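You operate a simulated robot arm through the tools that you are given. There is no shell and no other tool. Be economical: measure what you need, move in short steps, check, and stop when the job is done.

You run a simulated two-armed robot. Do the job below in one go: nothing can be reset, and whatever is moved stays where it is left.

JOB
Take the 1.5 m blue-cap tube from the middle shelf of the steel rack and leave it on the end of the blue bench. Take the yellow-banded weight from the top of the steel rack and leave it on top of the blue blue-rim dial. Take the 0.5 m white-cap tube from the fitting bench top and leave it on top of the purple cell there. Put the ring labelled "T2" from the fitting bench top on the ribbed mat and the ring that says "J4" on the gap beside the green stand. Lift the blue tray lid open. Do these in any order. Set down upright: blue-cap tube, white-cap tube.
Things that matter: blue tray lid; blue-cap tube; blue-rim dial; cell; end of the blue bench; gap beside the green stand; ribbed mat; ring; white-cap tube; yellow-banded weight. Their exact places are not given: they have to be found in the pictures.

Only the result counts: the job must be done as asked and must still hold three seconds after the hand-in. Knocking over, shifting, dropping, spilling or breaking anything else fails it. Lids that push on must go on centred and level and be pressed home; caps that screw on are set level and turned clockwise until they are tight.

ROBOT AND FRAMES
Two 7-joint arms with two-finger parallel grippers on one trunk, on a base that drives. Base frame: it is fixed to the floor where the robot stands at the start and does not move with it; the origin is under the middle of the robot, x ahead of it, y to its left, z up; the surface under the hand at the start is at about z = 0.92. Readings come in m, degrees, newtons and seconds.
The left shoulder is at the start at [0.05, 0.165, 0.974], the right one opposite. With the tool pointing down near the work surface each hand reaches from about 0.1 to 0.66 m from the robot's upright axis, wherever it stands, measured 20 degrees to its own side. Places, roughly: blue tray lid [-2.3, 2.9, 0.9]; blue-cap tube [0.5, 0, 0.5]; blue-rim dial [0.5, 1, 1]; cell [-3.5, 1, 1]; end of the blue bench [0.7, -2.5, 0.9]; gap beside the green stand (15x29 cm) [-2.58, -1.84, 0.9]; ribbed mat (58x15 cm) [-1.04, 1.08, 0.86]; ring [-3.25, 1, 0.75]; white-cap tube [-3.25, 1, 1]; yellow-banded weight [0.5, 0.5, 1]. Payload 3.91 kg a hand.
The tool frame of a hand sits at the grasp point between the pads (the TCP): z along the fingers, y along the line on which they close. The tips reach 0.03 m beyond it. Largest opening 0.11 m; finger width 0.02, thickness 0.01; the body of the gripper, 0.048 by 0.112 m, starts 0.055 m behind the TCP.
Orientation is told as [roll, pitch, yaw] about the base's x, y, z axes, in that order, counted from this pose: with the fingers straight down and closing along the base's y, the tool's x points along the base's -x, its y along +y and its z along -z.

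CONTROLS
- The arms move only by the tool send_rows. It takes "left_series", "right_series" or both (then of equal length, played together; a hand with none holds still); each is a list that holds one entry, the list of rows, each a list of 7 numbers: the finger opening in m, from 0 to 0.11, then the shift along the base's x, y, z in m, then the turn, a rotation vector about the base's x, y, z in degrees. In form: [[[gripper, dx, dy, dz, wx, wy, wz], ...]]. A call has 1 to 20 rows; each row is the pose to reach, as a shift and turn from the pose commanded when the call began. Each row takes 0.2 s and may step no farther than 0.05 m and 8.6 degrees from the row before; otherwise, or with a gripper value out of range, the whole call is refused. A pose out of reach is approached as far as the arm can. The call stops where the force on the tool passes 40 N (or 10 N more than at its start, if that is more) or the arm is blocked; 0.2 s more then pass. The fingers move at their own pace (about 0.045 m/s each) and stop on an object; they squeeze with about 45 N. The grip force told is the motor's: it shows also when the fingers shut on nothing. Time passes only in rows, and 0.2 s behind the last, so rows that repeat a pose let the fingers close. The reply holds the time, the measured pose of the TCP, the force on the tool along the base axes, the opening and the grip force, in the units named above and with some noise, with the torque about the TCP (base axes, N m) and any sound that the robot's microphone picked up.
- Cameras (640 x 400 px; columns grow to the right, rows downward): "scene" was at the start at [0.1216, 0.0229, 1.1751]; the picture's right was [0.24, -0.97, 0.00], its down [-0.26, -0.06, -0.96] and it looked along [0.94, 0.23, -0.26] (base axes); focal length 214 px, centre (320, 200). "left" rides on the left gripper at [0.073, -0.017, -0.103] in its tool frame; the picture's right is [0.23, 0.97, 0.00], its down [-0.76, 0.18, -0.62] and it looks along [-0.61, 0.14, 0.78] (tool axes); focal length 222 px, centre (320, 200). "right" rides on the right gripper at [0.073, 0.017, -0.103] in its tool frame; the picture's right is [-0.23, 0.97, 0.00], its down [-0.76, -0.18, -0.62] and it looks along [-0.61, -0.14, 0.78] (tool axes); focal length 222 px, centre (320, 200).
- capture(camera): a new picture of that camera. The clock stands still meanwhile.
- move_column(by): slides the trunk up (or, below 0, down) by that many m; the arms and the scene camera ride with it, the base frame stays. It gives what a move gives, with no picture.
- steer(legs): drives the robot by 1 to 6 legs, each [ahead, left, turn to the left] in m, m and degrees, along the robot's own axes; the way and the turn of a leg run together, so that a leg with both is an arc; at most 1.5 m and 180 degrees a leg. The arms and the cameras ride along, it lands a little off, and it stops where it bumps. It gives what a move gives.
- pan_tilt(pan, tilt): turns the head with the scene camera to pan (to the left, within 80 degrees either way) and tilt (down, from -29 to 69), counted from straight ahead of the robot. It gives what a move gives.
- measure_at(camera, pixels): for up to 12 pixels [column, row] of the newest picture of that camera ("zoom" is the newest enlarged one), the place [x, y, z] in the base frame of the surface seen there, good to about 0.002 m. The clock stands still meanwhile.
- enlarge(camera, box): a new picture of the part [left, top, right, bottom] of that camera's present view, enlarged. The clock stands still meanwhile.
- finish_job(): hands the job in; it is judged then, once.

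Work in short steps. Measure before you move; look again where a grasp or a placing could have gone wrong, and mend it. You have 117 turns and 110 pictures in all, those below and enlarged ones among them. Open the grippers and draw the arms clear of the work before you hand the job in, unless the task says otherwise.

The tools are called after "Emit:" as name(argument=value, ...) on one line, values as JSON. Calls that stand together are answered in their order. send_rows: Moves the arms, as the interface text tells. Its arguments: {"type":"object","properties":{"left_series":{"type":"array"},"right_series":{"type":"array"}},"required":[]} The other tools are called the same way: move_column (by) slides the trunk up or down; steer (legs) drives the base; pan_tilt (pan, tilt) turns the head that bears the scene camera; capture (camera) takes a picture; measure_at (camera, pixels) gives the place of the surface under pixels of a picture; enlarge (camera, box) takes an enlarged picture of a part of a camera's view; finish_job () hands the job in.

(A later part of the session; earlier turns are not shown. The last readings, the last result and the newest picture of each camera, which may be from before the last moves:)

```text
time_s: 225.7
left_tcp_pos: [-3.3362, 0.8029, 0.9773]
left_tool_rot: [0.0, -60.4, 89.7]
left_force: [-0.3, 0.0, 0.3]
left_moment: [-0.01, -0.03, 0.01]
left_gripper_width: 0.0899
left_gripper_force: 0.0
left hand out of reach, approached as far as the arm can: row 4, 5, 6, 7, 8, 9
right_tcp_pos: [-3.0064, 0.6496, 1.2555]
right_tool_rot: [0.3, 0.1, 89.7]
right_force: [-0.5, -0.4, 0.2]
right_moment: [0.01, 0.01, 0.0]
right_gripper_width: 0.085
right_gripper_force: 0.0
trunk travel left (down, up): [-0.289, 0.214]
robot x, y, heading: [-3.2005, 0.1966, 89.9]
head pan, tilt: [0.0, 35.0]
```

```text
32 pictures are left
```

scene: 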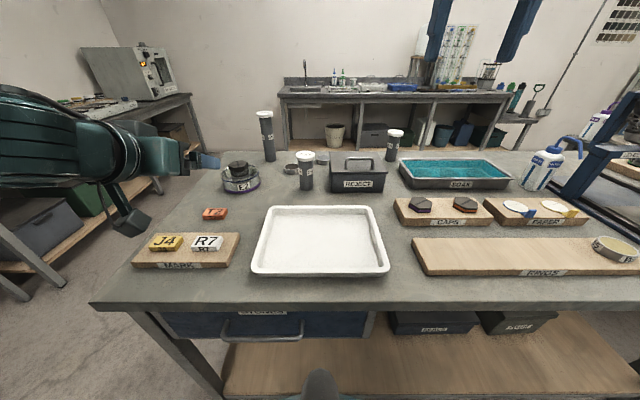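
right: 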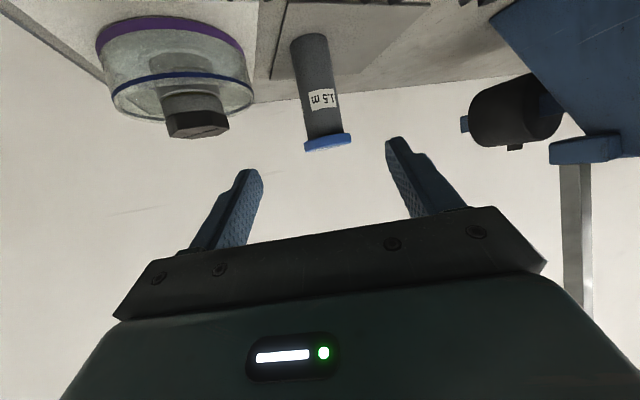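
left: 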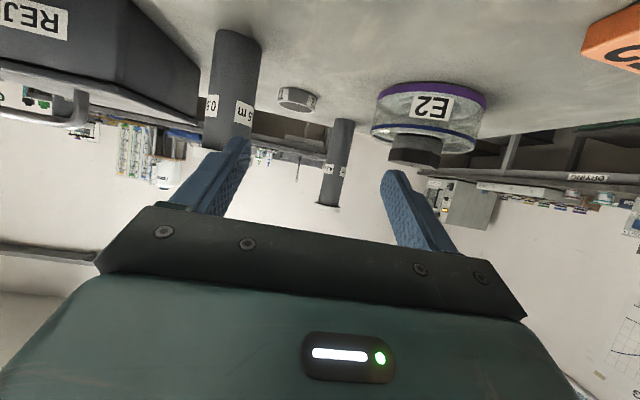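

The left hand can't come further inward. I'll shift the base 0.1 m to the right (+x) so the tube lies ahead of the hand.

Emit:
steer(legs=[[0, -0.1, 0]])

Emit:
capture(camera="left")

Emit:
measure_at(camera="left", pixels=[[320, 50], [340, 60], [320, 90], [310, 100], [335, 110], [325, 130], [300, 60]])

```text
time_s: 227.2
left_tcp_pos: [-3.2368, 0.8032, 0.9762]
left_tool_rot: [0.0, -60.3, 89.6]
left_force: [0.0, 0.2, 0.1]
left_moment: [0.01, 0.01, 0.01]
left_gripper_width: 0.0899
left_gripper_force: 0.1
right_tcp_pos: [-2.9074, 0.6496, 1.2554]
right_tool_rot: [0.3, 0.1, 89.7]
right_force: [0.9, -0.1, -0.4]
right_moment: [0.01, 0.01, 0.0]
right_gripper_width: 0.0853
right_gripper_force: 0.0
trunk travel left (down, up): [-0.289, 0.214]
robot x, y, heading: [-3.1034, 0.1967, 89.8]
head pan, tilt: [0.0, 35.0]
```

```text
31 pictures are left
```

left: 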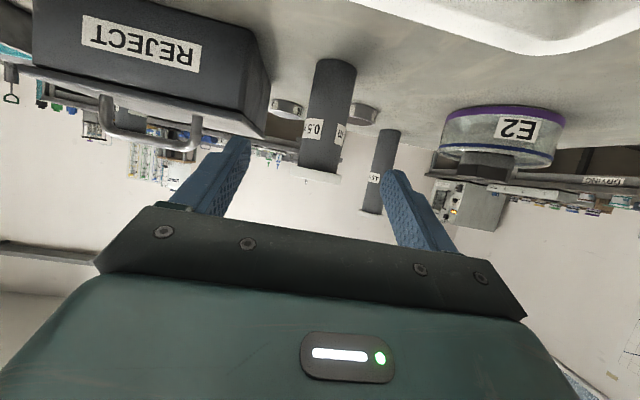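

```text
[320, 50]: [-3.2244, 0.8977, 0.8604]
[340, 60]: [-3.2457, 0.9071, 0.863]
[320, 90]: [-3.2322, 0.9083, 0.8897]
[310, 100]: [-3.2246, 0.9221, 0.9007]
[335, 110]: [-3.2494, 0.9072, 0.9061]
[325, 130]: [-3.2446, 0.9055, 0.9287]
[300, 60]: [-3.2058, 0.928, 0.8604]
```

The tube axis is (-3.240,0.927). I'll lower, advance, close and lift.

Emit:
send_rows(left_series=[[[0.09, -0.002, 0.01, -0.038, 0, 0, 0], [0.09, -0.003, 0.05, -0.04, 0, 0, 0], [0.09, -0.003, 0.09, -0.04, 0, 0, 0], [0.09, -0.003, 0.117, -0.04, 0, 0, 0], [0.09, -0.003, 0.117, -0.04, 0, 0, 0]]])

Emit:
capture(camera="left")

```text
time_s: 228.4
left_tcp_pos: [-3.288, 0.8641, 0.9633]
left_tool_rot: [0.0, -60.3, 89.6]
left_force: [0.6, -0.3, -0.5]
left_moment: [0.03, -0.01, 0.01]
left_gripper_width: 0.0899
left_gripper_force: 0.1
left hand out of reach, approached as far as the arm can: row 1, 2, 3, 4, 5
right_tcp_pos: [-2.9069, 0.6496, 1.256]
right_tool_rot: [0.4, 0.1, 89.7]
right_force: [0.0, 0.3, 0.0]
right_moment: [0.0, -0.02, -0.03]
right_gripper_width: 0.0851
right_gripper_force: 0.0
trunk travel left (down, up): [-0.289, 0.214]
robot x, y, heading: [-3.1026, 0.1945, 89.7]
head pan, tilt: [0.0, 35.0]
```

```text
30 pictures are left
```

left: 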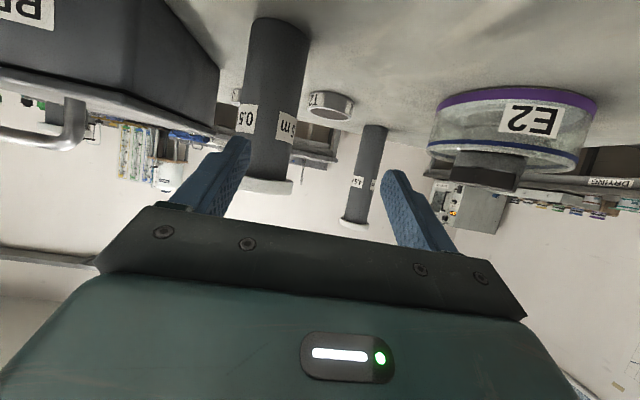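

A joint limit seems to bind; a tool yaw toward the inside helped on the other arm. I'll back off, yaw the hand 20° inward and approach along that line.

Emit:
send_rows(left_series=[[[0.09, -0.005, -0.04, 0, 0, 0, 0], [0.09, 0, -0.045, 0, 0, 0, -7], [0.09, 0.005, -0.045, 0, 0, 0, -14], [0.09, 0.012, -0.04, 0, 0, 0, -20], [0.09, 0.012, -0.04, -0.026, 0, 0, -20], [0.09, 0.024, -0.007, -0.027, 0, 0, -20], [0.09, 0.036, 0.026, -0.027, 0, 0, -20], [0.09, 0.046, 0.054, -0.027, 0, 0, -20], [0.09, 0.046, 0.054, -0.027, 0, 0, -20]]])

Emit:
capture(camera="left")

```text
time_s: 230.4
left_tcp_pos: [-3.2673, 0.8785, 0.9567]
left_tool_rot: [0.0, -60.3, 69.7]
left_force: [-0.3, 0.5, 0.8]
left_moment: [0.01, 0.03, -0.02]
left_gripper_width: 0.0899
left_gripper_force: 0.1
left hand out of reach, approached as far as the arm can: row 7, 8, 9
right_tcp_pos: [-2.9089, 0.6493, 1.2541]
right_tool_rot: [0.2, 0.2, 89.8]
right_force: [-0.6, -0.2, -0.3]
right_moment: [0.03, -0.03, 0.03]
right_gripper_width: 0.085
right_gripper_force: 0.0
trunk travel left (down, up): [-0.289, 0.214]
robot x, y, heading: [-3.1003, 0.1964, 89.6]
head pan, tilt: [0.0, 35.0]
```

```text
29 pictures are left
```

left: 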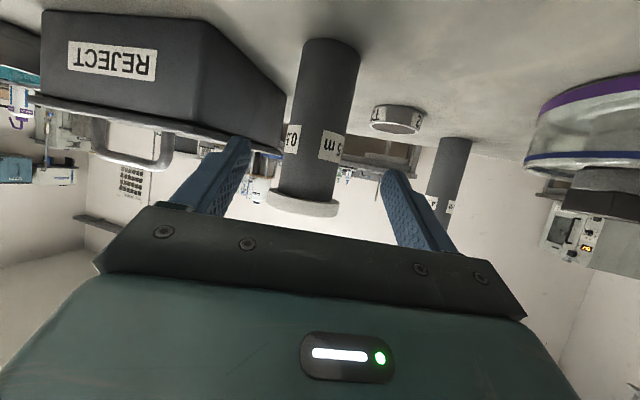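

The tube is between the fingers (320,120), 4–5 cm further ahead. I'll lower the trunk 2 cm and drive ahead 3 cm with a small right turn.

Emit:
move_column(by=-0.02)

Emit:
steer(legs=[[0.035, 0, -1.5]])

Emit:
send_rows(left_series=[[[0.09, 0.004, 0.008, 0, 0, 0, 0], [0.09, 0.004, 0.008, 0, 0, 0, 0]]])

Emit:
capture(camera="left")

```text
time_s: 231.1
left_tcp_pos: [-3.2671, 0.8789, 0.9348]
left_tool_rot: [0.0, -60.3, 69.6]
left_force: [-0.2, 0.3, 1.1]
left_moment: [0.01, 0.03, 0.02]
left_gripper_width: 0.0904
left_gripper_force: 0.2
right_tcp_pos: [-2.908, 0.6494, 1.2355]
right_tool_rot: [0.3, 0.2, 89.7]
right_force: [-0.1, 0.3, -0.2]
right_moment: [0.01, 0.0, -0.02]
right_gripper_width: 0.0849
right_gripper_force: 0.1
trunk travel left (down, up): [-0.269, 0.234]
robot x, y, heading: [-3.1009, 0.195, 89.6]
head pan, tilt: [0.0, 35.0]
```

```text
time_s: 231.9
left_tcp_pos: [-3.2497, 0.9171, 0.935]
left_tool_rot: [0.0, -60.3, 68.2]
left_force: [0.6, 0.4, 0.4]
left_moment: [0.04, 0.03, -0.02]
left_gripper_width: 0.0903
left_gripper_force: 0.1
right_tcp_pos: [-2.8958, 0.6796, 1.2351]
right_tool_rot: [0.3, 0.2, 88.2]
right_force: [0.0, 0.6, -0.4]
right_moment: [-0.02, 0.01, -0.02]
right_gripper_width: 0.0851
right_gripper_force: 0.0
trunk travel left (down, up): [-0.269, 0.234]
robot x, y, heading: [-3.1007, 0.2313, 88.4]
head pan, tilt: [0.0, 35.0]
```

```text
time_s: 232.5
left_tcp_pos: [-3.2495, 0.9194, 0.9395]
left_tool_rot: [0.0, -60.3, 68.0]
left_force: [0.6, 0.3, -0.4]
left_moment: [0.03, -0.02, -0.01]
left_gripper_width: 0.09
left_gripper_force: 0.0
left hand out of reach, approached as far as the arm can: row 1, 2
right_tcp_pos: [-2.8961, 0.679, 1.2355]
right_tool_rot: [0.3, 0.0, 88.3]
right_force: [0.1, 0.0, 0.6]
right_moment: [0.03, 0.03, 0.0]
right_gripper_width: 0.0849
right_gripper_force: 0.1
trunk travel left (down, up): [-0.269, 0.234]
robot x, y, heading: [-3.0998, 0.234, 88.2]
head pan, tilt: [0.0, 35.0]
```

```text
28 pictures are left
```

left: 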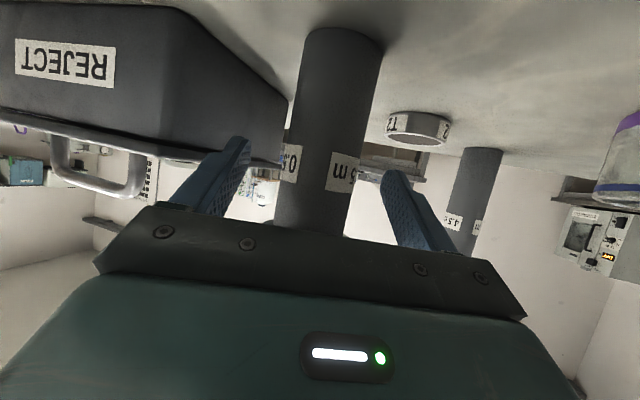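

The tube is between the fingers, about 6 mm off-centre. I'll nudge the base 6 mm right, then close and lift with the trunk.

Emit:
steer(legs=[[0, -0.006, 0]])

Emit:
send_rows(left_series=[[[0.06, 0, 0, 0, 0, 0, 0], [0.02, 0, 0, 0, 0, 0, 0], [0.02, 0, 0, 0, 0, 0, 0], [0.02, 0, 0, 0, 0, 0, 0], [0.02, 0, 0, 0, 0, 0, 0], [0.02, 0, 0, 0, 0, 0, 0]]])

Emit:
move_column(by=0.15)

Emit:
capture(camera="left")

```text
time_s: 233.3
left_tcp_pos: [-3.2438, 0.9191, 0.9401]
left_tool_rot: [0.0, -60.3, 68.1]
left_force: [0.1, -0.6, 0.3]
left_moment: [0.01, 0.01, -0.01]
left_gripper_width: 0.0899
left_gripper_force: 0.1
right_tcp_pos: [-2.8892, 0.6799, 1.2354]
right_tool_rot: [0.3, 0.1, 88.4]
right_force: [0.3, 0.1, 0.5]
right_moment: [-0.02, -0.02, -0.02]
right_gripper_width: 0.0848
right_gripper_force: 0.1
trunk travel left (down, up): [-0.269, 0.234]
robot x, y, heading: [-3.0959, 0.2325, 88.1]
head pan, tilt: [0.0, 35.0]
```

```text
time_s: 234.7
left_tcp_pos: [-3.244, 0.9192, 0.9392]
left_tool_rot: [0.0, -60.3, 68.1]
left_force: [-0.1, -1.1, 0.3]
left_moment: [-0.01, 0.02, 0.04]
left_gripper_width: 0.0425
left_gripper_force: 45.1
right_tcp_pos: [-2.8895, 0.6788, 1.2349]
right_tool_rot: [0.3, 0.0, 88.3]
right_force: [0.1, -0.1, 0.4]
right_moment: [0.02, 0.0, -0.02]
right_gripper_width: 0.0854
right_gripper_force: 0.2
trunk travel left (down, up): [-0.269, 0.234]
robot x, y, heading: [-3.095, 0.2302, 88.5]
head pan, tilt: [0.0, 35.0]
```

```text
time_s: 236.4
left_tcp_pos: [-3.2444, 0.9188, 1.0883]
left_tool_rot: [0.0, -60.3, 68.1]
left_force: [0.2, -0.5, -1.7]
left_moment: [-0.01, 0.02, 0.02]
left_gripper_width: 0.0426
left_gripper_force: 45.0
right_tcp_pos: [-2.8895, 0.6802, 1.3846]
right_tool_rot: [0.3, 0.0, 88.3]
right_force: [-0.6, 0.2, 0.2]
right_moment: [-0.03, -0.01, -0.03]
right_gripper_width: 0.0849
right_gripper_force: 0.1
trunk travel left (down, up): [-0.419, 0.084]
robot x, y, heading: [-3.0966, 0.2294, 88.1]
head pan, tilt: [0.0, 35.0]
```

```text
27 pictures are left
```

left: 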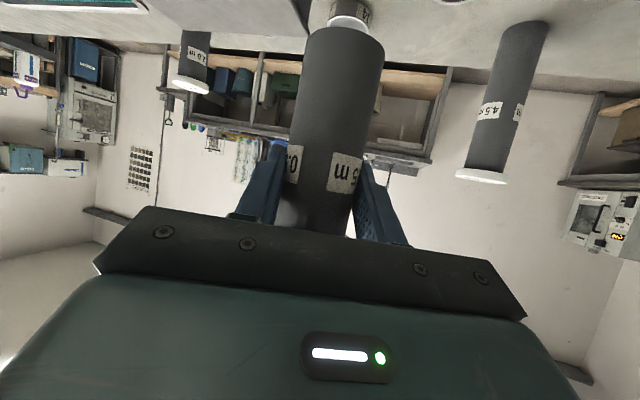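

The tube is held. I'll slide the base left 0.18 m to bring it near the cell, then finish with the arm.

Emit:
steer(legs=[[0.006, 0.18, 0]])

Emit:
send_rows(left_series=[[[0.02, -0.02, 0.012, 0, 0, 0, 0], [0.02, -0.041, 0.024, 0, 0, 0, 0], [0.02, -0.041, 0.024, 0, 0, 0, 0]]])

Emit:
capture(camera="scene")

Emit:
enlarge(camera="scene", box=[180, 110, 320, 210])

```text
time_s: 238.6
left_tcp_pos: [-3.4225, 0.9313, 1.0882]
left_tool_rot: [-0.1, -60.3, 68.1]
left_force: [0.0, -0.6, -2.4]
left_moment: [-0.04, 0.01, -0.01]
left_gripper_width: 0.0425
left_gripper_force: 44.5
right_tcp_pos: [-3.0684, 0.691, 1.3853]
right_tool_rot: [0.4, 0.0, 88.2]
right_force: [-0.1, 0.0, 0.3]
right_moment: [0.02, -0.01, 0.0]
right_gripper_width: 0.0848
right_gripper_force: 0.1
trunk travel left (down, up): [-0.419, 0.084]
robot x, y, heading: [-3.2771, 0.2409, 88.1]
head pan, tilt: [0.0, 35.0]
```

```text
time_s: 239.4
left_tcp_pos: [-3.4632, 0.954, 1.0892]
left_tool_rot: [0.0, -60.4, 68.1]
left_force: [-0.5, -0.6, -2.9]
left_moment: [0.02, 0.0, 0.0]
left_gripper_width: 0.0422
left_gripper_force: 45.4
right_tcp_pos: [-3.0684, 0.69, 1.3851]
right_tool_rot: [0.3, 0.1, 88.2]
right_force: [-0.3, -0.4, -1.3]
right_moment: [0.01, 0.01, -0.01]
right_gripper_width: 0.0849
right_gripper_force: 0.0
trunk travel left (down, up): [-0.419, 0.084]
robot x, y, heading: [-3.2742, 0.2409, 88.3]
head pan, tilt: [0.0, 35.0]
```

```text
26 pictures are left
```

scene: 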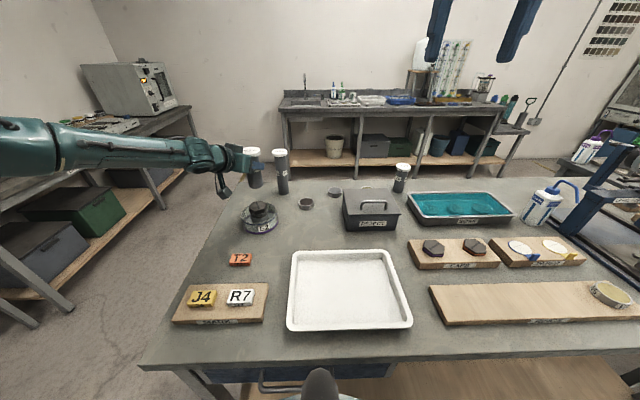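

```text
4.00 times, centred on (250, 160) of scene
```

zoom: 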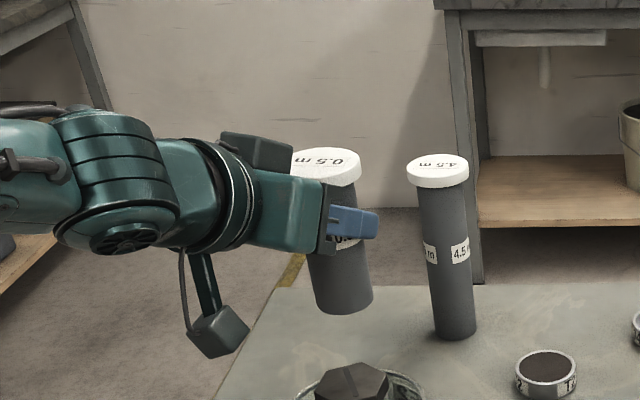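

I'll measure tube and hex top in this zoom to align them.

Emit:
measure_at(camera="zoom", pixels=[[330, 265], [345, 305], [320, 300], [365, 295], [345, 312], [345, 375], [330, 385], [375, 380], [355, 395], [340, 163], [355, 365]])

Emit:
measure_at(camera="scene", pixels=[[261, 208], [254, 207], [268, 207], [261, 203], [261, 212], [242, 218], [279, 216]])

```text
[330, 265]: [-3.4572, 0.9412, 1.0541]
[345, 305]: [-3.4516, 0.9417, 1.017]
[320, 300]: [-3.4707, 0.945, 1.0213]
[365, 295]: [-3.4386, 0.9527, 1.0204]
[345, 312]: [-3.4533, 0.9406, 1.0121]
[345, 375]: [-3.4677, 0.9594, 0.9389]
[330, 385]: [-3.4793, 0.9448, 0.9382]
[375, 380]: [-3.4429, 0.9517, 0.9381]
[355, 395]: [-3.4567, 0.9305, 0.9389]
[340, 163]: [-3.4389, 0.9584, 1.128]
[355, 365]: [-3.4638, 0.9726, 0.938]
```

```text
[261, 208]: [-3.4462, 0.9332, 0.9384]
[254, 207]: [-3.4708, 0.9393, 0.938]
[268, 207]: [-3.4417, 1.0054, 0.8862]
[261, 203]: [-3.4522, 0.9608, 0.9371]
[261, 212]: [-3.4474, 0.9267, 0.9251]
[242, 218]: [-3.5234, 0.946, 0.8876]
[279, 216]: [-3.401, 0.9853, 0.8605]
```

The tube axis is (-3.458,0.961), the hex centre (-3.462,0.951), gap 0.072. I'll shift and lower by trunk 6 cm, then by the arm gently.

Emit:
send_rows(left_series=[[[0.02, -0.004, -0.01, 0, 0, 0, 0], [0.02, -0.004, -0.01, 0, 0, 0, 0]]])

Emit:
move_column(by=-0.062)

Emit:
send_rows(left_series=[[[0.02, 0, 0, -0.005, 0, 0, 0], [0.02, 0, 0, -0.009, 0, 0, 0], [0.02, 0, 0, -0.011, 0, 0, 0]]])

Emit:
enlarge(camera="scene", box=[200, 120, 320, 210])

```text
time_s: 240.0
left_tcp_pos: [-3.4671, 0.9437, 1.0884]
left_tool_rot: [0.0, -60.3, 68.1]
left_force: [0.0, -0.2, -2.1]
left_moment: [-0.04, 0.02, -0.01]
left_gripper_width: 0.0423
left_gripper_force: 45.2
right_tcp_pos: [-3.0676, 0.6917, 1.3845]
right_tool_rot: [0.3, 0.0, 88.1]
right_force: [0.1, -0.5, 0.4]
right_moment: [0.0, -0.01, -0.01]
right_gripper_width: 0.0852
right_gripper_force: 0.1
trunk travel left (down, up): [-0.419, 0.084]
robot x, y, heading: [-3.2719, 0.2423, 88.6]
head pan, tilt: [0.0, 35.0]
```

```text
time_s: 241.1
left_tcp_pos: [-3.4678, 0.9437, 1.0276]
left_tool_rot: [0.0, -60.2, 68.1]
left_force: [-0.7, 0.9, -1.5]
left_moment: [0.0, -0.01, -0.01]
left_gripper_width: 0.0428
left_gripper_force: 45.2
right_tcp_pos: [-3.0694, 0.6889, 1.3226]
right_tool_rot: [0.3, 0.2, 88.2]
right_force: [-0.5, 0.4, 0.2]
right_moment: [0.02, -0.01, -0.02]
right_gripper_width: 0.0853
right_gripper_force: 0.0
trunk travel left (down, up): [-0.357, 0.146]
robot x, y, heading: [-3.2737, 0.2413, 88.3]
head pan, tilt: [0.0, 35.0]
```

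```text
time_s: 241.9
left_tcp_pos: [-3.4666, 0.9436, 1.0162]
left_tool_rot: [-0.1, -60.4, 68.1]
left_force: [-0.6, -0.6, 2.3]
left_moment: [-0.1, -0.05, -0.01]
left_gripper_width: 0.0421
left_gripper_force: 45.7
right_tcp_pos: [-3.0687, 0.6896, 1.324]
right_tool_rot: [0.4, 0.1, 88.3]
right_force: [0.2, -0.6, -0.7]
right_moment: [0.01, 0.01, -0.03]
right_gripper_width: 0.0851
right_gripper_force: 0.0
trunk travel left (down, up): [-0.357, 0.146]
robot x, y, heading: [-3.2728, 0.2422, 88.3]
head pan, tilt: [0.0, 35.0]
```

```text
4.44 times, centred on (260, 165) of scene
```

zoom: 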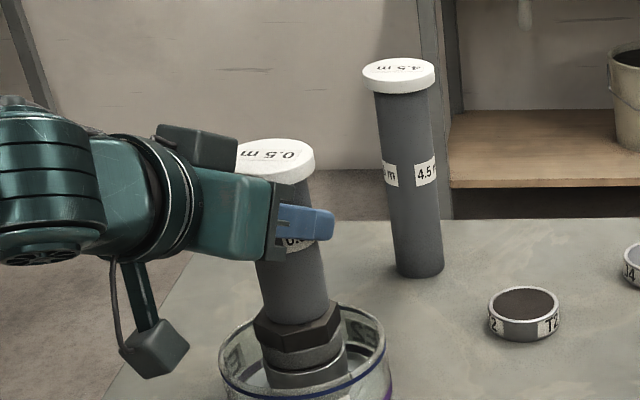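

Contact is just starting and the tube is centred on the hex. I'll press 1.5 mm more, open, and withdraw straight back.

Emit:
send_rows(left_series=[[[0.02, 0, 0, -0.0015, 0, 0, 0], [0.045, 0, 0, -0.0015, 0, 0, 0], [0.06, 0, 0, -0.0015, 0, 0, 0], [0.085, 0, 0, -0.0015, 0, 0, 0], [0.085, 0, 0, -0.0015, 0, 0, 0], [0.085, -0.012, -0.028, 0, 0, 0, 0], [0.085, -0.024, -0.056, 0, 0, 0, 0], [0.085, -0.036, -0.09, 0.005, 0, 0, 0], [0.085, -0.05, -0.125, 0.02, 0, 0, 0], [0.085, -0.06, -0.16, 0.04, 0, 0, 0]]])

Emit:
enlarge(camera="scene", box=[190, 120, 350, 240])

Emit:
measure_at(camera="zoom", pixels=[[475, 280], [462, 272], [490, 272], [475, 262], [475, 290], [565, 245], [555, 243], [578, 240], [565, 237]])

```text
time_s: 244.1
left_tcp_pos: [-3.5281, 0.7839, 1.0572]
left_tool_rot: [0.2, -60.4, 68.1]
left_force: [0.5, -0.7, 0.0]
left_moment: [0.06, 0.01, -0.03]
left_gripper_width: 0.0851
left_gripper_force: 0.1
right_tcp_pos: [-3.0686, 0.6891, 1.325]
right_tool_rot: [0.3, 0.0, 88.2]
right_force: [1.1, -0.7, 0.8]
right_moment: [0.02, 0.01, -0.02]
right_gripper_width: 0.0851
right_gripper_force: 0.0
trunk travel left (down, up): [-0.357, 0.146]
robot x, y, heading: [-3.2787, 0.239, 88.6]
head pan, tilt: [0.0, 35.0]
```

```text
3.33 times, centred on (270, 180) of scene
```

zoom: 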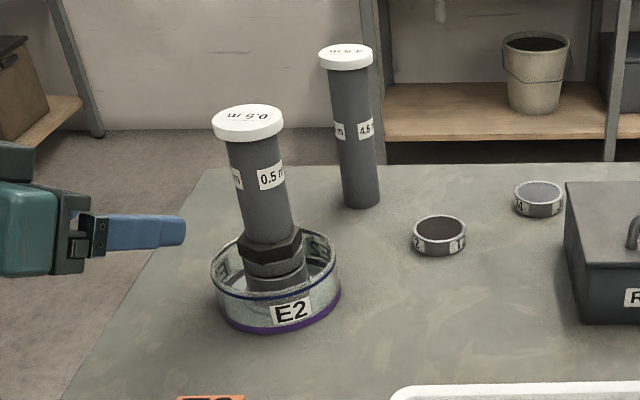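

```text
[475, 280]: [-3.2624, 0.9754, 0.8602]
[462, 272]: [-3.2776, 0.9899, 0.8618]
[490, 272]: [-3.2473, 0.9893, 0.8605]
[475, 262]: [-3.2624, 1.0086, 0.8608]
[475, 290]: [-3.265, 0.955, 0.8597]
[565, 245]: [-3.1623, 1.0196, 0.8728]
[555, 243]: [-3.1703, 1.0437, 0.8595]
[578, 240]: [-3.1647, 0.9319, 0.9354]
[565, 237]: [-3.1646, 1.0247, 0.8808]
```

The white tube stands on the E2 cell. For the rings I'd rather reach from the north side; I'll measure the rings and the gap at the bench's west end.

Emit:
measure_at(camera="zoom", pixels=[[440, 228], [415, 232], [465, 232], [440, 250], [538, 192], [516, 197], [560, 197], [538, 213], [200, 175], [540, 165]])

Emit:
measure_at(camera="scene", pixels=[[165, 205], [68, 312], [190, 118], [130, 260], [195, 135], [290, 110], [290, 150], [480, 120], [25, 330]])

```text
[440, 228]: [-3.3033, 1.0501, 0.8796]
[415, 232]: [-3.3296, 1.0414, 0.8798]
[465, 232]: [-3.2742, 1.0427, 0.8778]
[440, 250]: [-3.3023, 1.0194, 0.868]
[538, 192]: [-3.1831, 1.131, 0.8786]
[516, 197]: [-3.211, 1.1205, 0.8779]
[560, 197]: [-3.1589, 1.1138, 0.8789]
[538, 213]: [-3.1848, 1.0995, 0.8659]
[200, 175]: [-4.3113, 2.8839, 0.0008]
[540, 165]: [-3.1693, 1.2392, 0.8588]
```

```text
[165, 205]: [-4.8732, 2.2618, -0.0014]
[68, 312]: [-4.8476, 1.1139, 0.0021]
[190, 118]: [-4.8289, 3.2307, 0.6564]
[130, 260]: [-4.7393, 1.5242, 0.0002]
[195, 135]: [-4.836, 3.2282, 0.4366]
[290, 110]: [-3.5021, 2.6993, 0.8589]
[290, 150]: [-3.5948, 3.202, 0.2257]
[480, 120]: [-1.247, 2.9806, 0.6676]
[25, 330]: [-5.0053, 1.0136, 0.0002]
```

Rings: T2 at (-3.302,1.048), J4 at (-3.184,1.127), tops 0.879. The west gap is 1.1 m wide, so I'll go round that way. First I turn the left hand back down and raise it.

Emit:
send_rows(left_series=[[[0.085, 0, -0.03, 0.03, 0, 0, 0], [0.085, 0, -0.06, 0.06, 0, 0, 0], [0.085, 0, -0.09, 0.09, -7.4, 1.6, 2.3], [0.085, 0, -0.1, 0.11, -14.8, 3.2, 4.5], [0.085, 0, -0.1, 0.12, -22.2, 4.8, 6.8], [0.085, 0, -0.1, 0.13, -29.6, 6.3, 9], [0.085, 0, -0.1, 0.14, -37, 7.9, 11.3], [0.085, 0, -0.1, 0.15, -44.5, 9.5, 13.6], [0.085, 0, -0.1, 0.15, -51.9, 11.1, 15.8], [0.085, 0, -0.1, 0.15, -59.3, 12.7, 18.1]]])

Emit:
steer(legs=[[-0.3, 0, 1.7], [0, 0.88, 0], [1.1, 0, 0], [0.8, 0, 0]])

Emit:
pan_tilt(pan=-60, tilt=22)

Emit:
capture(camera="scene")

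```text
time_s: 246.3
left_tcp_pos: [-3.5273, 0.6845, 1.2058]
left_tool_rot: [0.1, 0.3, 88.0]
left_force: [0.0, 0.0, -0.5]
left_moment: [-0.04, 0.0, 0.0]
left_gripper_width: 0.0852
left_gripper_force: 0.0
right_tcp_pos: [-3.0681, 0.6908, 1.3232]
right_tool_rot: [0.3, 0.2, 88.1]
right_force: [-0.3, 0.0, -0.1]
right_moment: [-0.01, 0.0, 0.03]
right_gripper_width: 0.085
right_gripper_force: 0.0
trunk travel left (down, up): [-0.357, 0.146]
robot x, y, heading: [-3.2763, 0.2445, 88.4]
head pan, tilt: [0.0, 35.0]
```

```text
time_s: 265.1
left_tcp_pos: [-4.4012, 2.2859, 1.2049]
left_tool_rot: [0.1, 0.1, 88.6]
left_force: [0.2, 0.2, 0.7]
left_moment: [0.03, 0.02, 0.0]
left_gripper_width: 0.085
left_gripper_force: 0.0
right_tcp_pos: [-3.9418, 2.297, 1.324]
right_tool_rot: [0.3, 0.1, 88.9]
right_force: [-0.5, -0.4, -0.8]
right_moment: [-0.01, -0.01, -0.02]
right_gripper_width: 0.0849
right_gripper_force: 0.0
trunk travel left (down, up): [-0.357, 0.146]
robot x, y, heading: [-4.1402, 1.8475, 89.0]
head pan, tilt: [0.0, 35.0]
```

```text
time_s: 266.4
left_tcp_pos: [-4.4012, 2.2857, 1.205]
left_tool_rot: [0.1, 0.0, 88.7]
left_force: [0.6, -1.1, -0.3]
left_moment: [0.01, -0.01, 0.02]
left_gripper_width: 0.0849
left_gripper_force: 0.1
right_tcp_pos: [-3.943, 2.2973, 1.3226]
right_tool_rot: [0.3, 0.1, 88.8]
right_force: [0.5, -0.4, 0.3]
right_moment: [0.01, 0.02, -0.02]
right_gripper_width: 0.0849
right_gripper_force: 0.0
trunk travel left (down, up): [-0.357, 0.146]
robot x, y, heading: [-4.1428, 1.8461, 89.1]
head pan, tilt: [-60.0, 22.0]
```

```text
22 pictures are left
```

scene: 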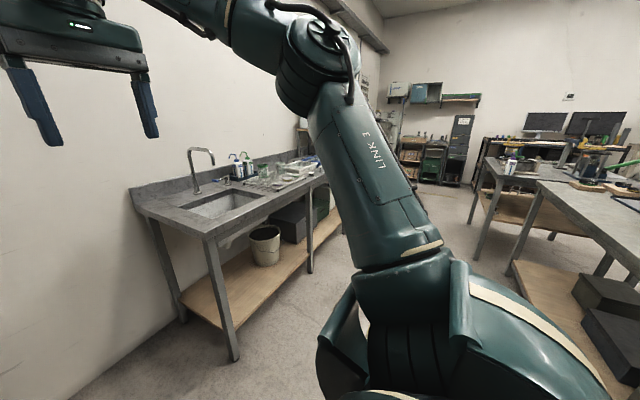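

The aisle is clear. I'll slide east 1.85 m to face the tray lid at about (-2.3,2.9).

Emit:
steer(legs=[[0, -1.0, 1], [0, -0.85, 0]])

Emit:
pan_tilt(pan=0, tilt=28)

Emit:
capture(camera="scene")

```text
time_s: 282.9
left_tcp_pos: [-2.564, 2.2749, 1.2056]
left_tool_rot: [0.1, 0.1, 89.9]
left_force: [0.3, 0.2, 0.6]
left_moment: [-0.01, 0.02, 0.0]
left_gripper_width: 0.0848
left_gripper_force: 0.0
right_tcp_pos: [-2.106, 2.297, 1.3234]
right_tool_rot: [0.3, 0.1, 90.1]
right_force: [0.8, -0.6, 0.2]
right_moment: [0.01, 0.01, 0.02]
right_gripper_width: 0.0852
right_gripper_force: 0.1
trunk travel left (down, up): [-0.357, 0.146]
robot x, y, heading: [-2.2929, 1.8419, 89.8]
head pan, tilt: [-60.0, 22.0]
```

```text
time_s: 284.2
left_tcp_pos: [-2.5635, 2.2746, 1.206]
left_tool_rot: [0.2, 0.0, 89.9]
left_force: [0.2, 0.1, -0.2]
left_moment: [-0.01, 0.0, -0.01]
left_gripper_width: 0.085
left_gripper_force: 0.0
right_tcp_pos: [-2.1061, 2.2969, 1.3234]
right_tool_rot: [0.3, 0.1, 90.1]
right_force: [-0.7, 0.2, 0.4]
right_moment: [-0.02, 0.02, -0.01]
right_gripper_width: 0.0849
right_gripper_force: 0.0
trunk travel left (down, up): [-0.357, 0.146]
robot x, y, heading: [-2.2948, 1.8442, 90.1]
head pan, tilt: [0.0, 28.0]
```

```text
21 pictures are left
```

scene: 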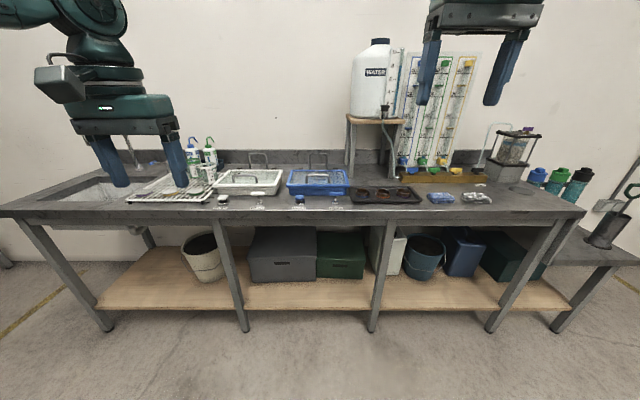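

The blue tray with handle is at (318,180). I'll enlarge it.

Emit:
enlarge(camera="scene", box=[260, 140, 380, 215])

Emit:
measure_at(camera="zoom", pixels=[[318, 62], [270, 70], [362, 70], [318, 180], [150, 185], [485, 190], [318, 150], [250, 215], [318, 225], [155, 280], [480, 280], [318, 300]])

```text
5.33 times, centred on (320, 178) of scene
```

zoom: 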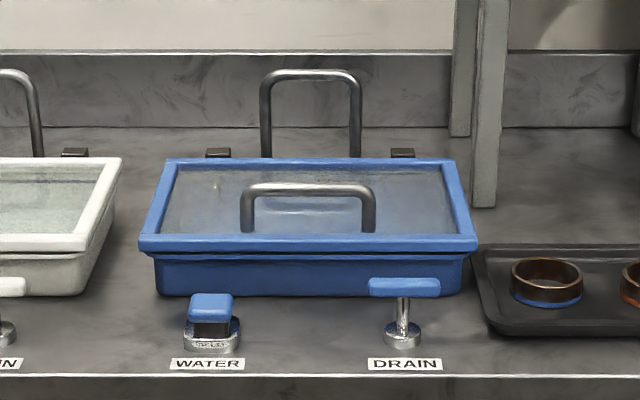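

```text
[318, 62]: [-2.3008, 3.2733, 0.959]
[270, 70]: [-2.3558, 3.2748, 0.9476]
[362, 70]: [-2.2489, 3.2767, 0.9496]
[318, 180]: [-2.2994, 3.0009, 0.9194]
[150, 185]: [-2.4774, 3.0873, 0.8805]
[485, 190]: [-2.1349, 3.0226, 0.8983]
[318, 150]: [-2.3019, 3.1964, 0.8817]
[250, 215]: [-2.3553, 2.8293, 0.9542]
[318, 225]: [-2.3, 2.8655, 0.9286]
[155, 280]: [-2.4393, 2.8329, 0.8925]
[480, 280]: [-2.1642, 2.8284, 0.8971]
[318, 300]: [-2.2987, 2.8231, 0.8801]
```

The lid has a handle near its front edge, hinges at the back and a U-shaped stop behind. I'll measure these details in the same zoom.

Emit:
measure_at(camera="zoom", pixels=[[308, 188], [280, 189], [345, 189], [246, 222], [369, 222], [310, 74], [265, 125], [356, 125], [218, 152], [402, 152], [318, 162], [318, 238]])

```text
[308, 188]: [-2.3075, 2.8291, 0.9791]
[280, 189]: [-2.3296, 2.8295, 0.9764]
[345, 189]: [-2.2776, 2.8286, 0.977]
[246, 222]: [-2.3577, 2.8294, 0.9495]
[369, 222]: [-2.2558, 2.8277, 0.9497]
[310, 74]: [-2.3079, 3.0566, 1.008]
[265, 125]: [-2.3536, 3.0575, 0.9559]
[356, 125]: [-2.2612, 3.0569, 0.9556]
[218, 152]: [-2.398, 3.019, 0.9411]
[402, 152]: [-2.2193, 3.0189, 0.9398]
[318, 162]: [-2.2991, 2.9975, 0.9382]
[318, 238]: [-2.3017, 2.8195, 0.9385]
```

Lid: top 0.938, hinge near y 3.01, handle bar at y≈2.834, z≈0.974, x -2.36…-2.25; stop U at y 3.057. I'll measure the bench front and legs, and turn the right hand so it closes across the bar.

Emit:
measure_at(camera="scene", pixels=[[310, 211], [310, 222], [240, 325], [372, 325], [310, 305], [245, 250], [375, 250], [299, 197], [335, 198]])

Emit:
send_rows(right_series=[[[0.05, 0, 0, 0, 2.6, 2.6, -7.2], [0.05, 0, 0, 0, 5.2, 5.2, -14.3], [0.05, 0, 0, 0, 7.8, 7.8, -21.5], [0.05, 0, 0, 0, 10.4, 10.4, -28.7], [0.05, 0, 0, 0, 13, 13, -35.8], [0.05, 0, 0, 0, 15.6, 15.6, -43], [0.05, 0, 0, 0, 18.3, 18.3, -50.2], [0.05, 0, 0, 0, 20.9, 20.9, -57.3], [0.05, 0, 0, 0, 23.5, 23.5, -64.5], [0.05, 0, 0, 0, 26.1, 26.1, -71.7], [0.05, 0, 0, 0, 28.7, 28.7, -78.8], [0.05, 0, 0, 0, 31.3, 31.3, -86]]])

```text
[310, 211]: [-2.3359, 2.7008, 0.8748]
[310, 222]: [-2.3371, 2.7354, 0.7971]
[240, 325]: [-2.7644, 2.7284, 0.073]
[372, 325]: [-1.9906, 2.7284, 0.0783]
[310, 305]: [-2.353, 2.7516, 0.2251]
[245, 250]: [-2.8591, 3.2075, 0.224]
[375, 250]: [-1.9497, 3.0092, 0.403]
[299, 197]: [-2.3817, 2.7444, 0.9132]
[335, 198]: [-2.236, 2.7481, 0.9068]
```

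```text
time_s: 286.9
left_tcp_pos: [-2.5633, 2.2745, 1.2064]
left_tool_rot: [0.1, 0.1, 90.0]
left_force: [-0.5, -1.0, -0.4]
left_moment: [0.0, 0.01, -0.02]
left_gripper_width: 0.0851
left_gripper_force: 0.0
right_tcp_pos: [-2.1058, 2.2966, 1.3234]
right_tool_rot: [40.4, 0.1, -0.1]
right_force: [-0.1, 0.2, -0.7]
right_moment: [0.0, 0.02, 0.01]
right_gripper_width: 0.05
right_gripper_force: 0.0
trunk travel left (down, up): [-0.357, 0.146]
robot x, y, heading: [-2.2947, 1.8411, 90.2]
head pan, tilt: [0.0, 28.0]
```

The right hand is oriented (roll 40°). Bench front is y 2.70, legs 2.73, so the base can go to y≈2.38. I'll check the water-jug stand and bottles before moving in.

Emit:
measure_at(camera="scene", pixels=[[350, 150], [403, 150], [378, 118], [378, 90], [355, 120], [195, 150], [208, 160], [385, 108], [440, 170]])

Emit:
send_rows(left_series=[[[0.02, -0.02, -0.04, 0.02, 0, 0, 0], [0.02, -0.03, -0.08, 0.04, 0, 0, 0], [0.02, -0.04, -0.11, 0.06, 0, 0, 0]]])

Emit:
steer(legs=[[0.3, 0, 0]])

```text
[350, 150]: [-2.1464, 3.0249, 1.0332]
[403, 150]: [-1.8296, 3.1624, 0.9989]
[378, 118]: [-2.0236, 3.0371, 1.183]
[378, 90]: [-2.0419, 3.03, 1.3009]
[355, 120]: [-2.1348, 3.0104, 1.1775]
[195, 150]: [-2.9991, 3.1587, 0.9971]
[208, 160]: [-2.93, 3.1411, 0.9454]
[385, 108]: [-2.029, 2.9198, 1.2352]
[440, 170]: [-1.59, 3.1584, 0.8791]
```

```text
time_s: 287.6
left_tcp_pos: [-2.6035, 2.163, 1.2653]
left_tool_rot: [0.1, 0.0, 90.0]
left_force: [-0.5, -0.3, 0.4]
left_moment: [-0.01, 0.03, 0.01]
left_gripper_width: 0.0198
left_gripper_force: 0.0
right_tcp_pos: [-2.106, 2.2953, 1.3232]
right_tool_rot: [40.3, 0.1, 0.0]
right_force: [0.4, -0.4, 0.3]
right_moment: [-0.01, -0.02, 0.02]
right_gripper_width: 0.0504
right_gripper_force: 0.1
trunk travel left (down, up): [-0.357, 0.146]
robot x, y, heading: [-2.2982, 1.846, 90.3]
head pan, tilt: [0.0, 28.0]
```

```text
time_s: 289.7
left_tcp_pos: [-2.6018, 2.4659, 1.2653]
left_tool_rot: [0.1, 0.2, 89.7]
left_force: [-0.3, 0.5, -0.9]
left_moment: [0.01, -0.01, 0.04]
left_gripper_width: 0.0198
left_gripper_force: 0.0
right_tcp_pos: [-2.1042, 2.595, 1.3237]
right_tool_rot: [40.3, 0.1, -0.2]
right_force: [0.1, -0.1, -0.3]
right_moment: [-0.03, -0.01, 0.01]
right_gripper_width: 0.0505
right_gripper_force: 0.0
trunk travel left (down, up): [-0.357, 0.146]
robot x, y, heading: [-2.2925, 2.14, 90.1]
head pan, tilt: [0.0, 28.0]
```

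Tap at (-2.03,2.92) must be avoided; I'll go 0.245 m ahead and 0.15 m left so the right hand is in front of the handle.

Emit:
steer(legs=[[0.0, 0.15, 0], [0.24, 0, 0]])

```text
time_s: 293.0
left_tcp_pos: [-2.7517, 2.7069, 1.2654]
left_tool_rot: [0.1, 0.1, 89.6]
left_force: [-0.1, -0.4, -0.8]
left_moment: [-0.02, 0.01, 0.02]
left_gripper_width: 0.0201
left_gripper_force: 0.1
right_tcp_pos: [-2.2554, 2.8355, 1.3233]
right_tool_rot: [40.2, 0.0, -0.2]
right_force: [0.4, 0.4, -0.2]
right_moment: [-0.02, 0.02, 0.01]
right_gripper_width: 0.0501
right_gripper_force: 0.2
trunk travel left (down, up): [-0.357, 0.146]
robot x, y, heading: [-2.4491, 2.3811, 90.0]
head pan, tilt: [0.0, 28.0]
```

I'll bring the right hand to a point 7 cm short of the handle along the tool axis and check with the right camera.

Emit:
send_rows(right_series=[[[0.05, -0.025, -0.028, -0.02, 0, 0, 0], [0.05, -0.05, -0.0555, -0.04, 0, 0, 0], [0.05, -0.05, -0.0555, -0.085, 0, 0, 0], [0.05, -0.05, -0.0555, -0.13, 0, 0, 0], [0.04, -0.05, -0.0555, -0.175, 0, 0, 0], [0.033, -0.05, -0.0555, -0.22, 0, 0, 0], [0.033, -0.05, -0.0555, -0.26, 0, 0, 0], [0.033, -0.05, -0.0555, -0.285, 0, 0, 0]]])

Emit:
capture(camera="right")

```text
time_s: 294.8
left_tcp_pos: [-2.7515, 2.7052, 1.2659]
left_tool_rot: [0.2, 0.0, 89.7]
left_force: [0.8, 0.3, -0.3]
left_moment: [-0.03, 0.0, -0.01]
left_gripper_width: 0.02
left_gripper_force: 0.1
right_tcp_pos: [-2.3042, 2.7803, 1.0375]
right_tool_rot: [40.4, -0.1, -0.2]
right_force: [0.3, 0.5, 0.3]
right_moment: [-0.03, -0.03, 0.04]
right_gripper_width: 0.0331
right_gripper_force: 0.0
trunk travel left (down, up): [-0.357, 0.146]
robot x, y, heading: [-2.4453, 2.3829, 89.5]
head pan, tilt: [0.0, 28.0]
```

```text
19 pictures are left
```

right: 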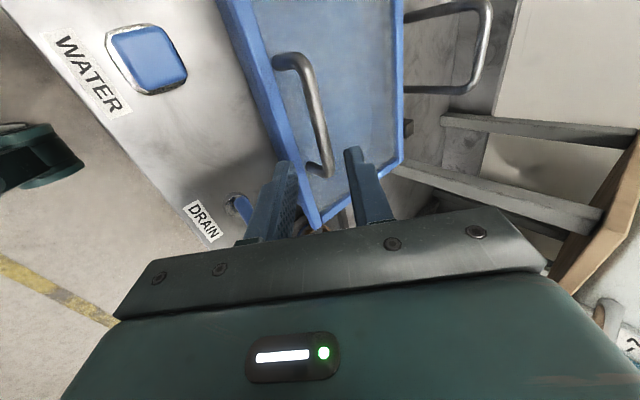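

The bar runs from (293,62) to (325,172), between the finger lines. I'll measure it.

Emit:
measure_at(camera="right", pixels=[[306, 80], [312, 105], [319, 135], [323, 155], [301, 105], [285, 110], [335, 60]])

```text
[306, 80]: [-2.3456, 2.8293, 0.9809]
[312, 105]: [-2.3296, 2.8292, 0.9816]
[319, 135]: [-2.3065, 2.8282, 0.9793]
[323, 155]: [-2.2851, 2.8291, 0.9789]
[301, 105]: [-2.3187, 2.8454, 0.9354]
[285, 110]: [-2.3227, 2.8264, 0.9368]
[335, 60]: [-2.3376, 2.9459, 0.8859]
```

The bar centre is about (y 2.831, z 0.975). I'll advance along the tool axis and close on it.

Emit:
send_rows(right_series=[[[0.033, 0, 0.02, -0.025, 0, 0, 0], [0.033, 0, 0.036, -0.045, 0, 0, 0], [0.033, 0, 0.042, -0.052, 0, 0, 0], [0.0, 0, 0.042, -0.052, 0, 0, 0], [0.0, 0, 0.042, -0.052, 0, 0, 0], [0.0, 0, 0.042, -0.052, 0, 0, 0]]])

```text
time_s: 296.2
left_tcp_pos: [-2.7533, 2.7064, 1.2662]
left_tool_rot: [0.0, 0.1, 89.5]
left_force: [0.5, 0.1, -0.7]
left_moment: [-0.01, -0.04, 0.01]
left_gripper_width: 0.0201
left_gripper_force: 0.0
right_tcp_pos: [-2.305, 2.822, 0.9876]
right_tool_rot: [40.6, 0.1, -0.3]
right_force: [0.2, 11.1, 7.3]
right_moment: [0.27, 0.17, -0.15]
right_gripper_width: 0.0113
right_gripper_force: 45.5
trunk travel left (down, up): [-0.357, 0.146]
robot x, y, heading: [-2.4494, 2.3825, 89.7]
head pan, tilt: [0.0, 28.0]
```

The handle is gripped (1.1 cm). I'll swing it up along the hinge arc, first to about 48°, watching the force.

Emit:
send_rows(right_series=[[[0.0, 0, 0.006, 0.0185, -1.7, 0, 0], [0.0, 0, 0.0126, 0.037, -3.3, 0, 0], [0.0, 0, 0.0225, 0.054, -5, 0, 0], [0.0, 0, 0.0327, 0.0705, -6.7, 0, 0], [0.0, 0, 0.046, 0.0853, -8.3, 0, 0], [0.0, 0, 0.0595, 0.0992, -10, 0, 0], [0.0, 0, 0.075, 0.111, -11.7, 0, 0], [0.0, 0, 0.0914, 0.1217, -13.3, 0, 0]]])

Emit:
capture(camera="scene")

```text
time_s: 298.0
left_tcp_pos: [-2.7518, 2.7024, 1.2662]
left_tool_rot: [0.0, -0.1, 89.6]
left_force: [-0.8, -0.9, 0.0]
left_moment: [-0.01, 0.01, -0.01]
left_gripper_width: 0.02
left_gripper_force: 0.1
right_tcp_pos: [-2.305, 2.9105, 1.1117]
right_tool_rot: [27.3, 0.0, -0.2]
right_force: [3.9, -10.0, 11.7]
right_moment: [-0.11, -0.44, -0.73]
right_gripper_width: 0.0116
right_gripper_force: 45.1
trunk travel left (down, up): [-0.357, 0.146]
robot x, y, heading: [-2.4472, 2.378, 90.0]
head pan, tilt: [0.0, 28.0]
```

```text
18 pictures are left
```

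scene: 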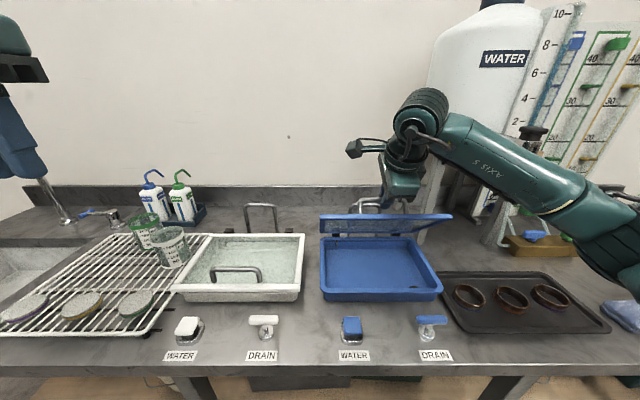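

The lid is lifting well. I'll continue the arc to about 96°.

Emit:
send_rows(right_series=[[[0.0, 0, 0.0176, 0.0085, -1.7, 0, 0], [0.0, 0, 0.036, 0.0157, -3.4, 0, 0], [0.0, 0, 0.055, 0.0205, -5, 0, 0], [0.0, 0, 0.0743, 0.0236, -6.7, 0, 0], [0.0, 0, 0.094, 0.0243, -8.3, 0, 0], [0.0, 0, 0.1134, 0.0234, -10, 0, 0], [0.0, 0, 0.1325, 0.02, -11, 0, 0], [0.0, 0, 0.1512, 0.0152, -11.7, 0, 0]]])

Emit:
capture(camera="scene")

```text
time_s: 299.8
left_tcp_pos: [-2.7526, 2.7075, 1.2649]
left_tool_rot: [0.1, -0.1, 89.6]
left_force: [-0.3, -0.2, 0.3]
left_moment: [-0.01, 0.0, -0.02]
left_gripper_width: 0.0198
left_gripper_force: 0.1
right_tcp_pos: [-2.305, 3.0558, 1.1339]
right_tool_rot: [16.7, 0.0, -0.3]
right_force: [-0.4, 2.3, 10.4]
right_moment: [-0.08, -0.88, -0.73]
right_gripper_width: 0.0116
right_gripper_force: 45.0
trunk travel left (down, up): [-0.357, 0.146]
robot x, y, heading: [-2.4462, 2.3806, 90.0]
head pan, tilt: [0.0, 28.0]
stopped in row 8 (right hand): the force on the tool passed its limit at 40 N (the readings are from after the stop); the commanded pose is now the measured one
```

```text
17 pictures are left
```

scene: 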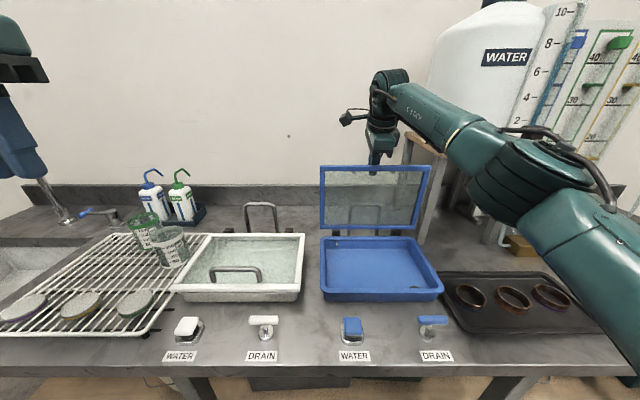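

Force stopped it near vertical. I'll measure the lid's top and bottom edges to know the angle.

Emit:
measure_at(camera="scene", pixels=[[345, 170], [410, 169], [340, 228], [405, 228], [323, 200], [365, 200], [440, 150], [410, 140]])

```text
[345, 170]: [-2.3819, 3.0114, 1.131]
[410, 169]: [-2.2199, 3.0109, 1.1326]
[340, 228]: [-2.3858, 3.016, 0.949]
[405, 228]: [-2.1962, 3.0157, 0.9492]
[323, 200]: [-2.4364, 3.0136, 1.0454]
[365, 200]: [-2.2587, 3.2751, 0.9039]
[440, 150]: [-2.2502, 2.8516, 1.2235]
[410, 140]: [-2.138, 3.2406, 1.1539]
```

The lid is at about 88°; my arc ran slightly low (hinge is nearer y 3.02). I'll ease up a few mm and continue another 15–20° past vertical.

Emit:
send_rows(right_series=[[[0.0, 0, 0.0, 0.006, 0, 0, 0], [0.0, 0, 0.012, 0.006, 0, 0, 0], [0.0, 0, 0.024, 0.005, 0, 0, 0], [0.0, 0, 0.036, 0.002, 0, 0, 0], [0.0, 0, 0.048, -0.003, 0, 0, 0], [0.0, 0, 0.058, -0.008, 0, 0, 0]]])

Emit:
capture(camera="scene")

Emit:
measure_at(camera="scene", pixels=[[345, 170], [410, 170], [345, 174], [340, 228], [405, 228], [323, 200]])

```text
time_s: 301.2
left_tcp_pos: [-2.7536, 2.7055, 1.2652]
left_tool_rot: [0.1, 0.1, 89.6]
left_force: [0.2, 0.2, 0.5]
left_moment: [0.0, 0.01, 0.01]
left_gripper_width: 0.0197
left_gripper_force: 0.0
right_tcp_pos: [-2.3028, 3.07, 1.1286]
right_tool_rot: [18.1, 0.2, 0.3]
right_force: [-7.0, 1.9, 8.3]
right_moment: [-0.06, -0.14, -0.8]
right_gripper_width: 0.0112
right_gripper_force: 44.8
right hand out of reach, approached as far as the arm can: row 2, 3, 4, 5, 6
trunk travel left (down, up): [-0.357, 0.146]
robot x, y, heading: [-2.4468, 2.3846, 90.1]
head pan, tilt: [0.0, 28.0]
stopped in row 6 (right hand): the force on the tool passed its limit at 46 N (the readings are from after the stop); the commanded pose is now the measured one
```

```text
16 pictures are left
```

scene: 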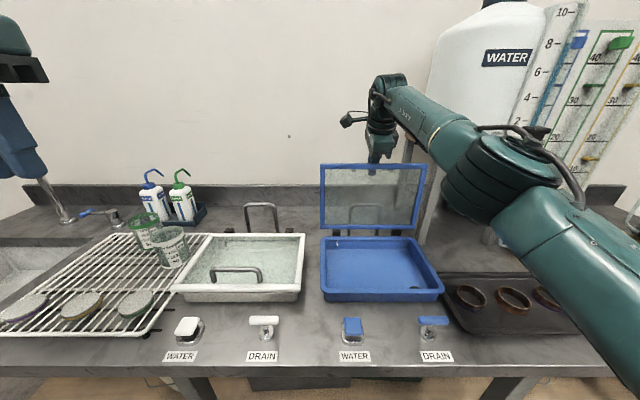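

```text
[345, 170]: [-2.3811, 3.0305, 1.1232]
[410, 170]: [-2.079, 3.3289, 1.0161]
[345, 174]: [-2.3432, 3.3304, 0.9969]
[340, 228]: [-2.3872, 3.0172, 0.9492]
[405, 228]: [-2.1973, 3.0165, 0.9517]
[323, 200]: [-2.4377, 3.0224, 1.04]
```

The lid is about 4° past vertical and the arm is at its reach. I'll advance the base 2.5 cm to tip it further back, then release and rise with the trunk.

Emit:
steer(legs=[[0.025, 0, 0]])

Emit:
send_rows(right_series=[[[0.02, 0, 0, 0, 0, 0, 0], [0.033, 0, 0, 0, 0, 0, 0], [0.033, 0, 0, 0, 0, 0, 0], [0.033, 0, 0, 0, 0, 0, 0]]])

Emit:
move_column(by=0.1)

Emit:
capture(camera="scene")

```text
time_s: 302.1
left_tcp_pos: [-2.7526, 2.7323, 1.2659]
left_tool_rot: [0.1, 0.1, 89.7]
left_force: [0.0, -0.1, -1.0]
left_moment: [0.03, 0.01, -0.01]
left_gripper_width: 0.0201
left_gripper_force: 0.2
right_tcp_pos: [-2.3047, 3.0907, 1.1227]
right_tool_rot: [16.1, 0.3, 0.2]
right_force: [-1.9, 0.5, -2.0]
right_moment: [0.01, -0.27, -0.7]
right_gripper_width: 0.0114
right_gripper_force: 45.1
trunk travel left (down, up): [-0.357, 0.146]
robot x, y, heading: [-2.4478, 2.4051, 89.8]
head pan, tilt: [0.0, 28.0]
stopped in leg 1: the force on the tool passed its limit at 59 N (the readings are from after the stop); the commanded pose is now the measured one
```

```text
time_s: 303.1
left_tcp_pos: [-2.7518, 2.7312, 1.2651]
left_tool_rot: [0.1, 0.1, 89.6]
left_force: [0.1, 0.0, -0.3]
left_moment: [-0.02, -0.01, 0.01]
left_gripper_width: 0.0202
left_gripper_force: 0.0
right_tcp_pos: [-2.3038, 3.0913, 1.1226]
right_tool_rot: [16.2, 0.3, 0.2]
right_force: [-1.0, 2.2, 0.7]
right_moment: [-0.07, 0.02, -0.01]
right_gripper_width: 0.0322
right_gripper_force: 0.0
trunk travel left (down, up): [-0.357, 0.146]
robot x, y, heading: [-2.4493, 2.4074, 90.0]
head pan, tilt: [0.0, 28.0]
```

```text
time_s: 304.5
left_tcp_pos: [-2.7531, 2.7309, 1.3648]
left_tool_rot: [0.1, 0.1, 89.7]
left_force: [0.2, -0.6, 1.1]
left_moment: [0.0, 0.01, 0.02]
left_gripper_width: 0.0199
left_gripper_force: 0.0
right_tcp_pos: [-2.303, 3.0896, 1.221]
right_tool_rot: [16.1, 0.2, 0.2]
right_force: [0.4, 0.6, -0.3]
right_moment: [0.0, -0.03, -0.01]
right_gripper_width: 0.0332
right_gripper_force: 0.0
trunk travel left (down, up): [-0.457, 0.046]
robot x, y, heading: [-2.4488, 2.406, 89.8]
head pan, tilt: [0.0, 28.0]
```

```text
15 pictures are left
```

scene: 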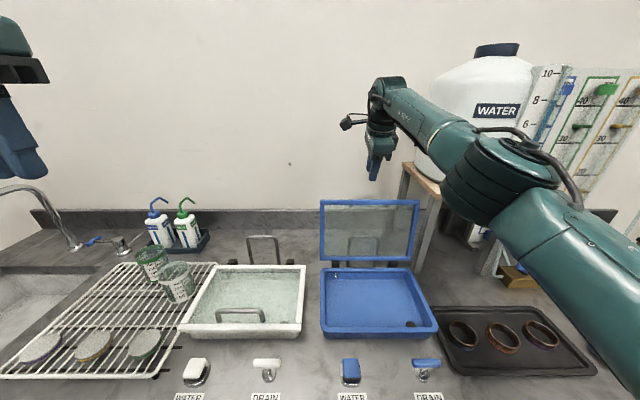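

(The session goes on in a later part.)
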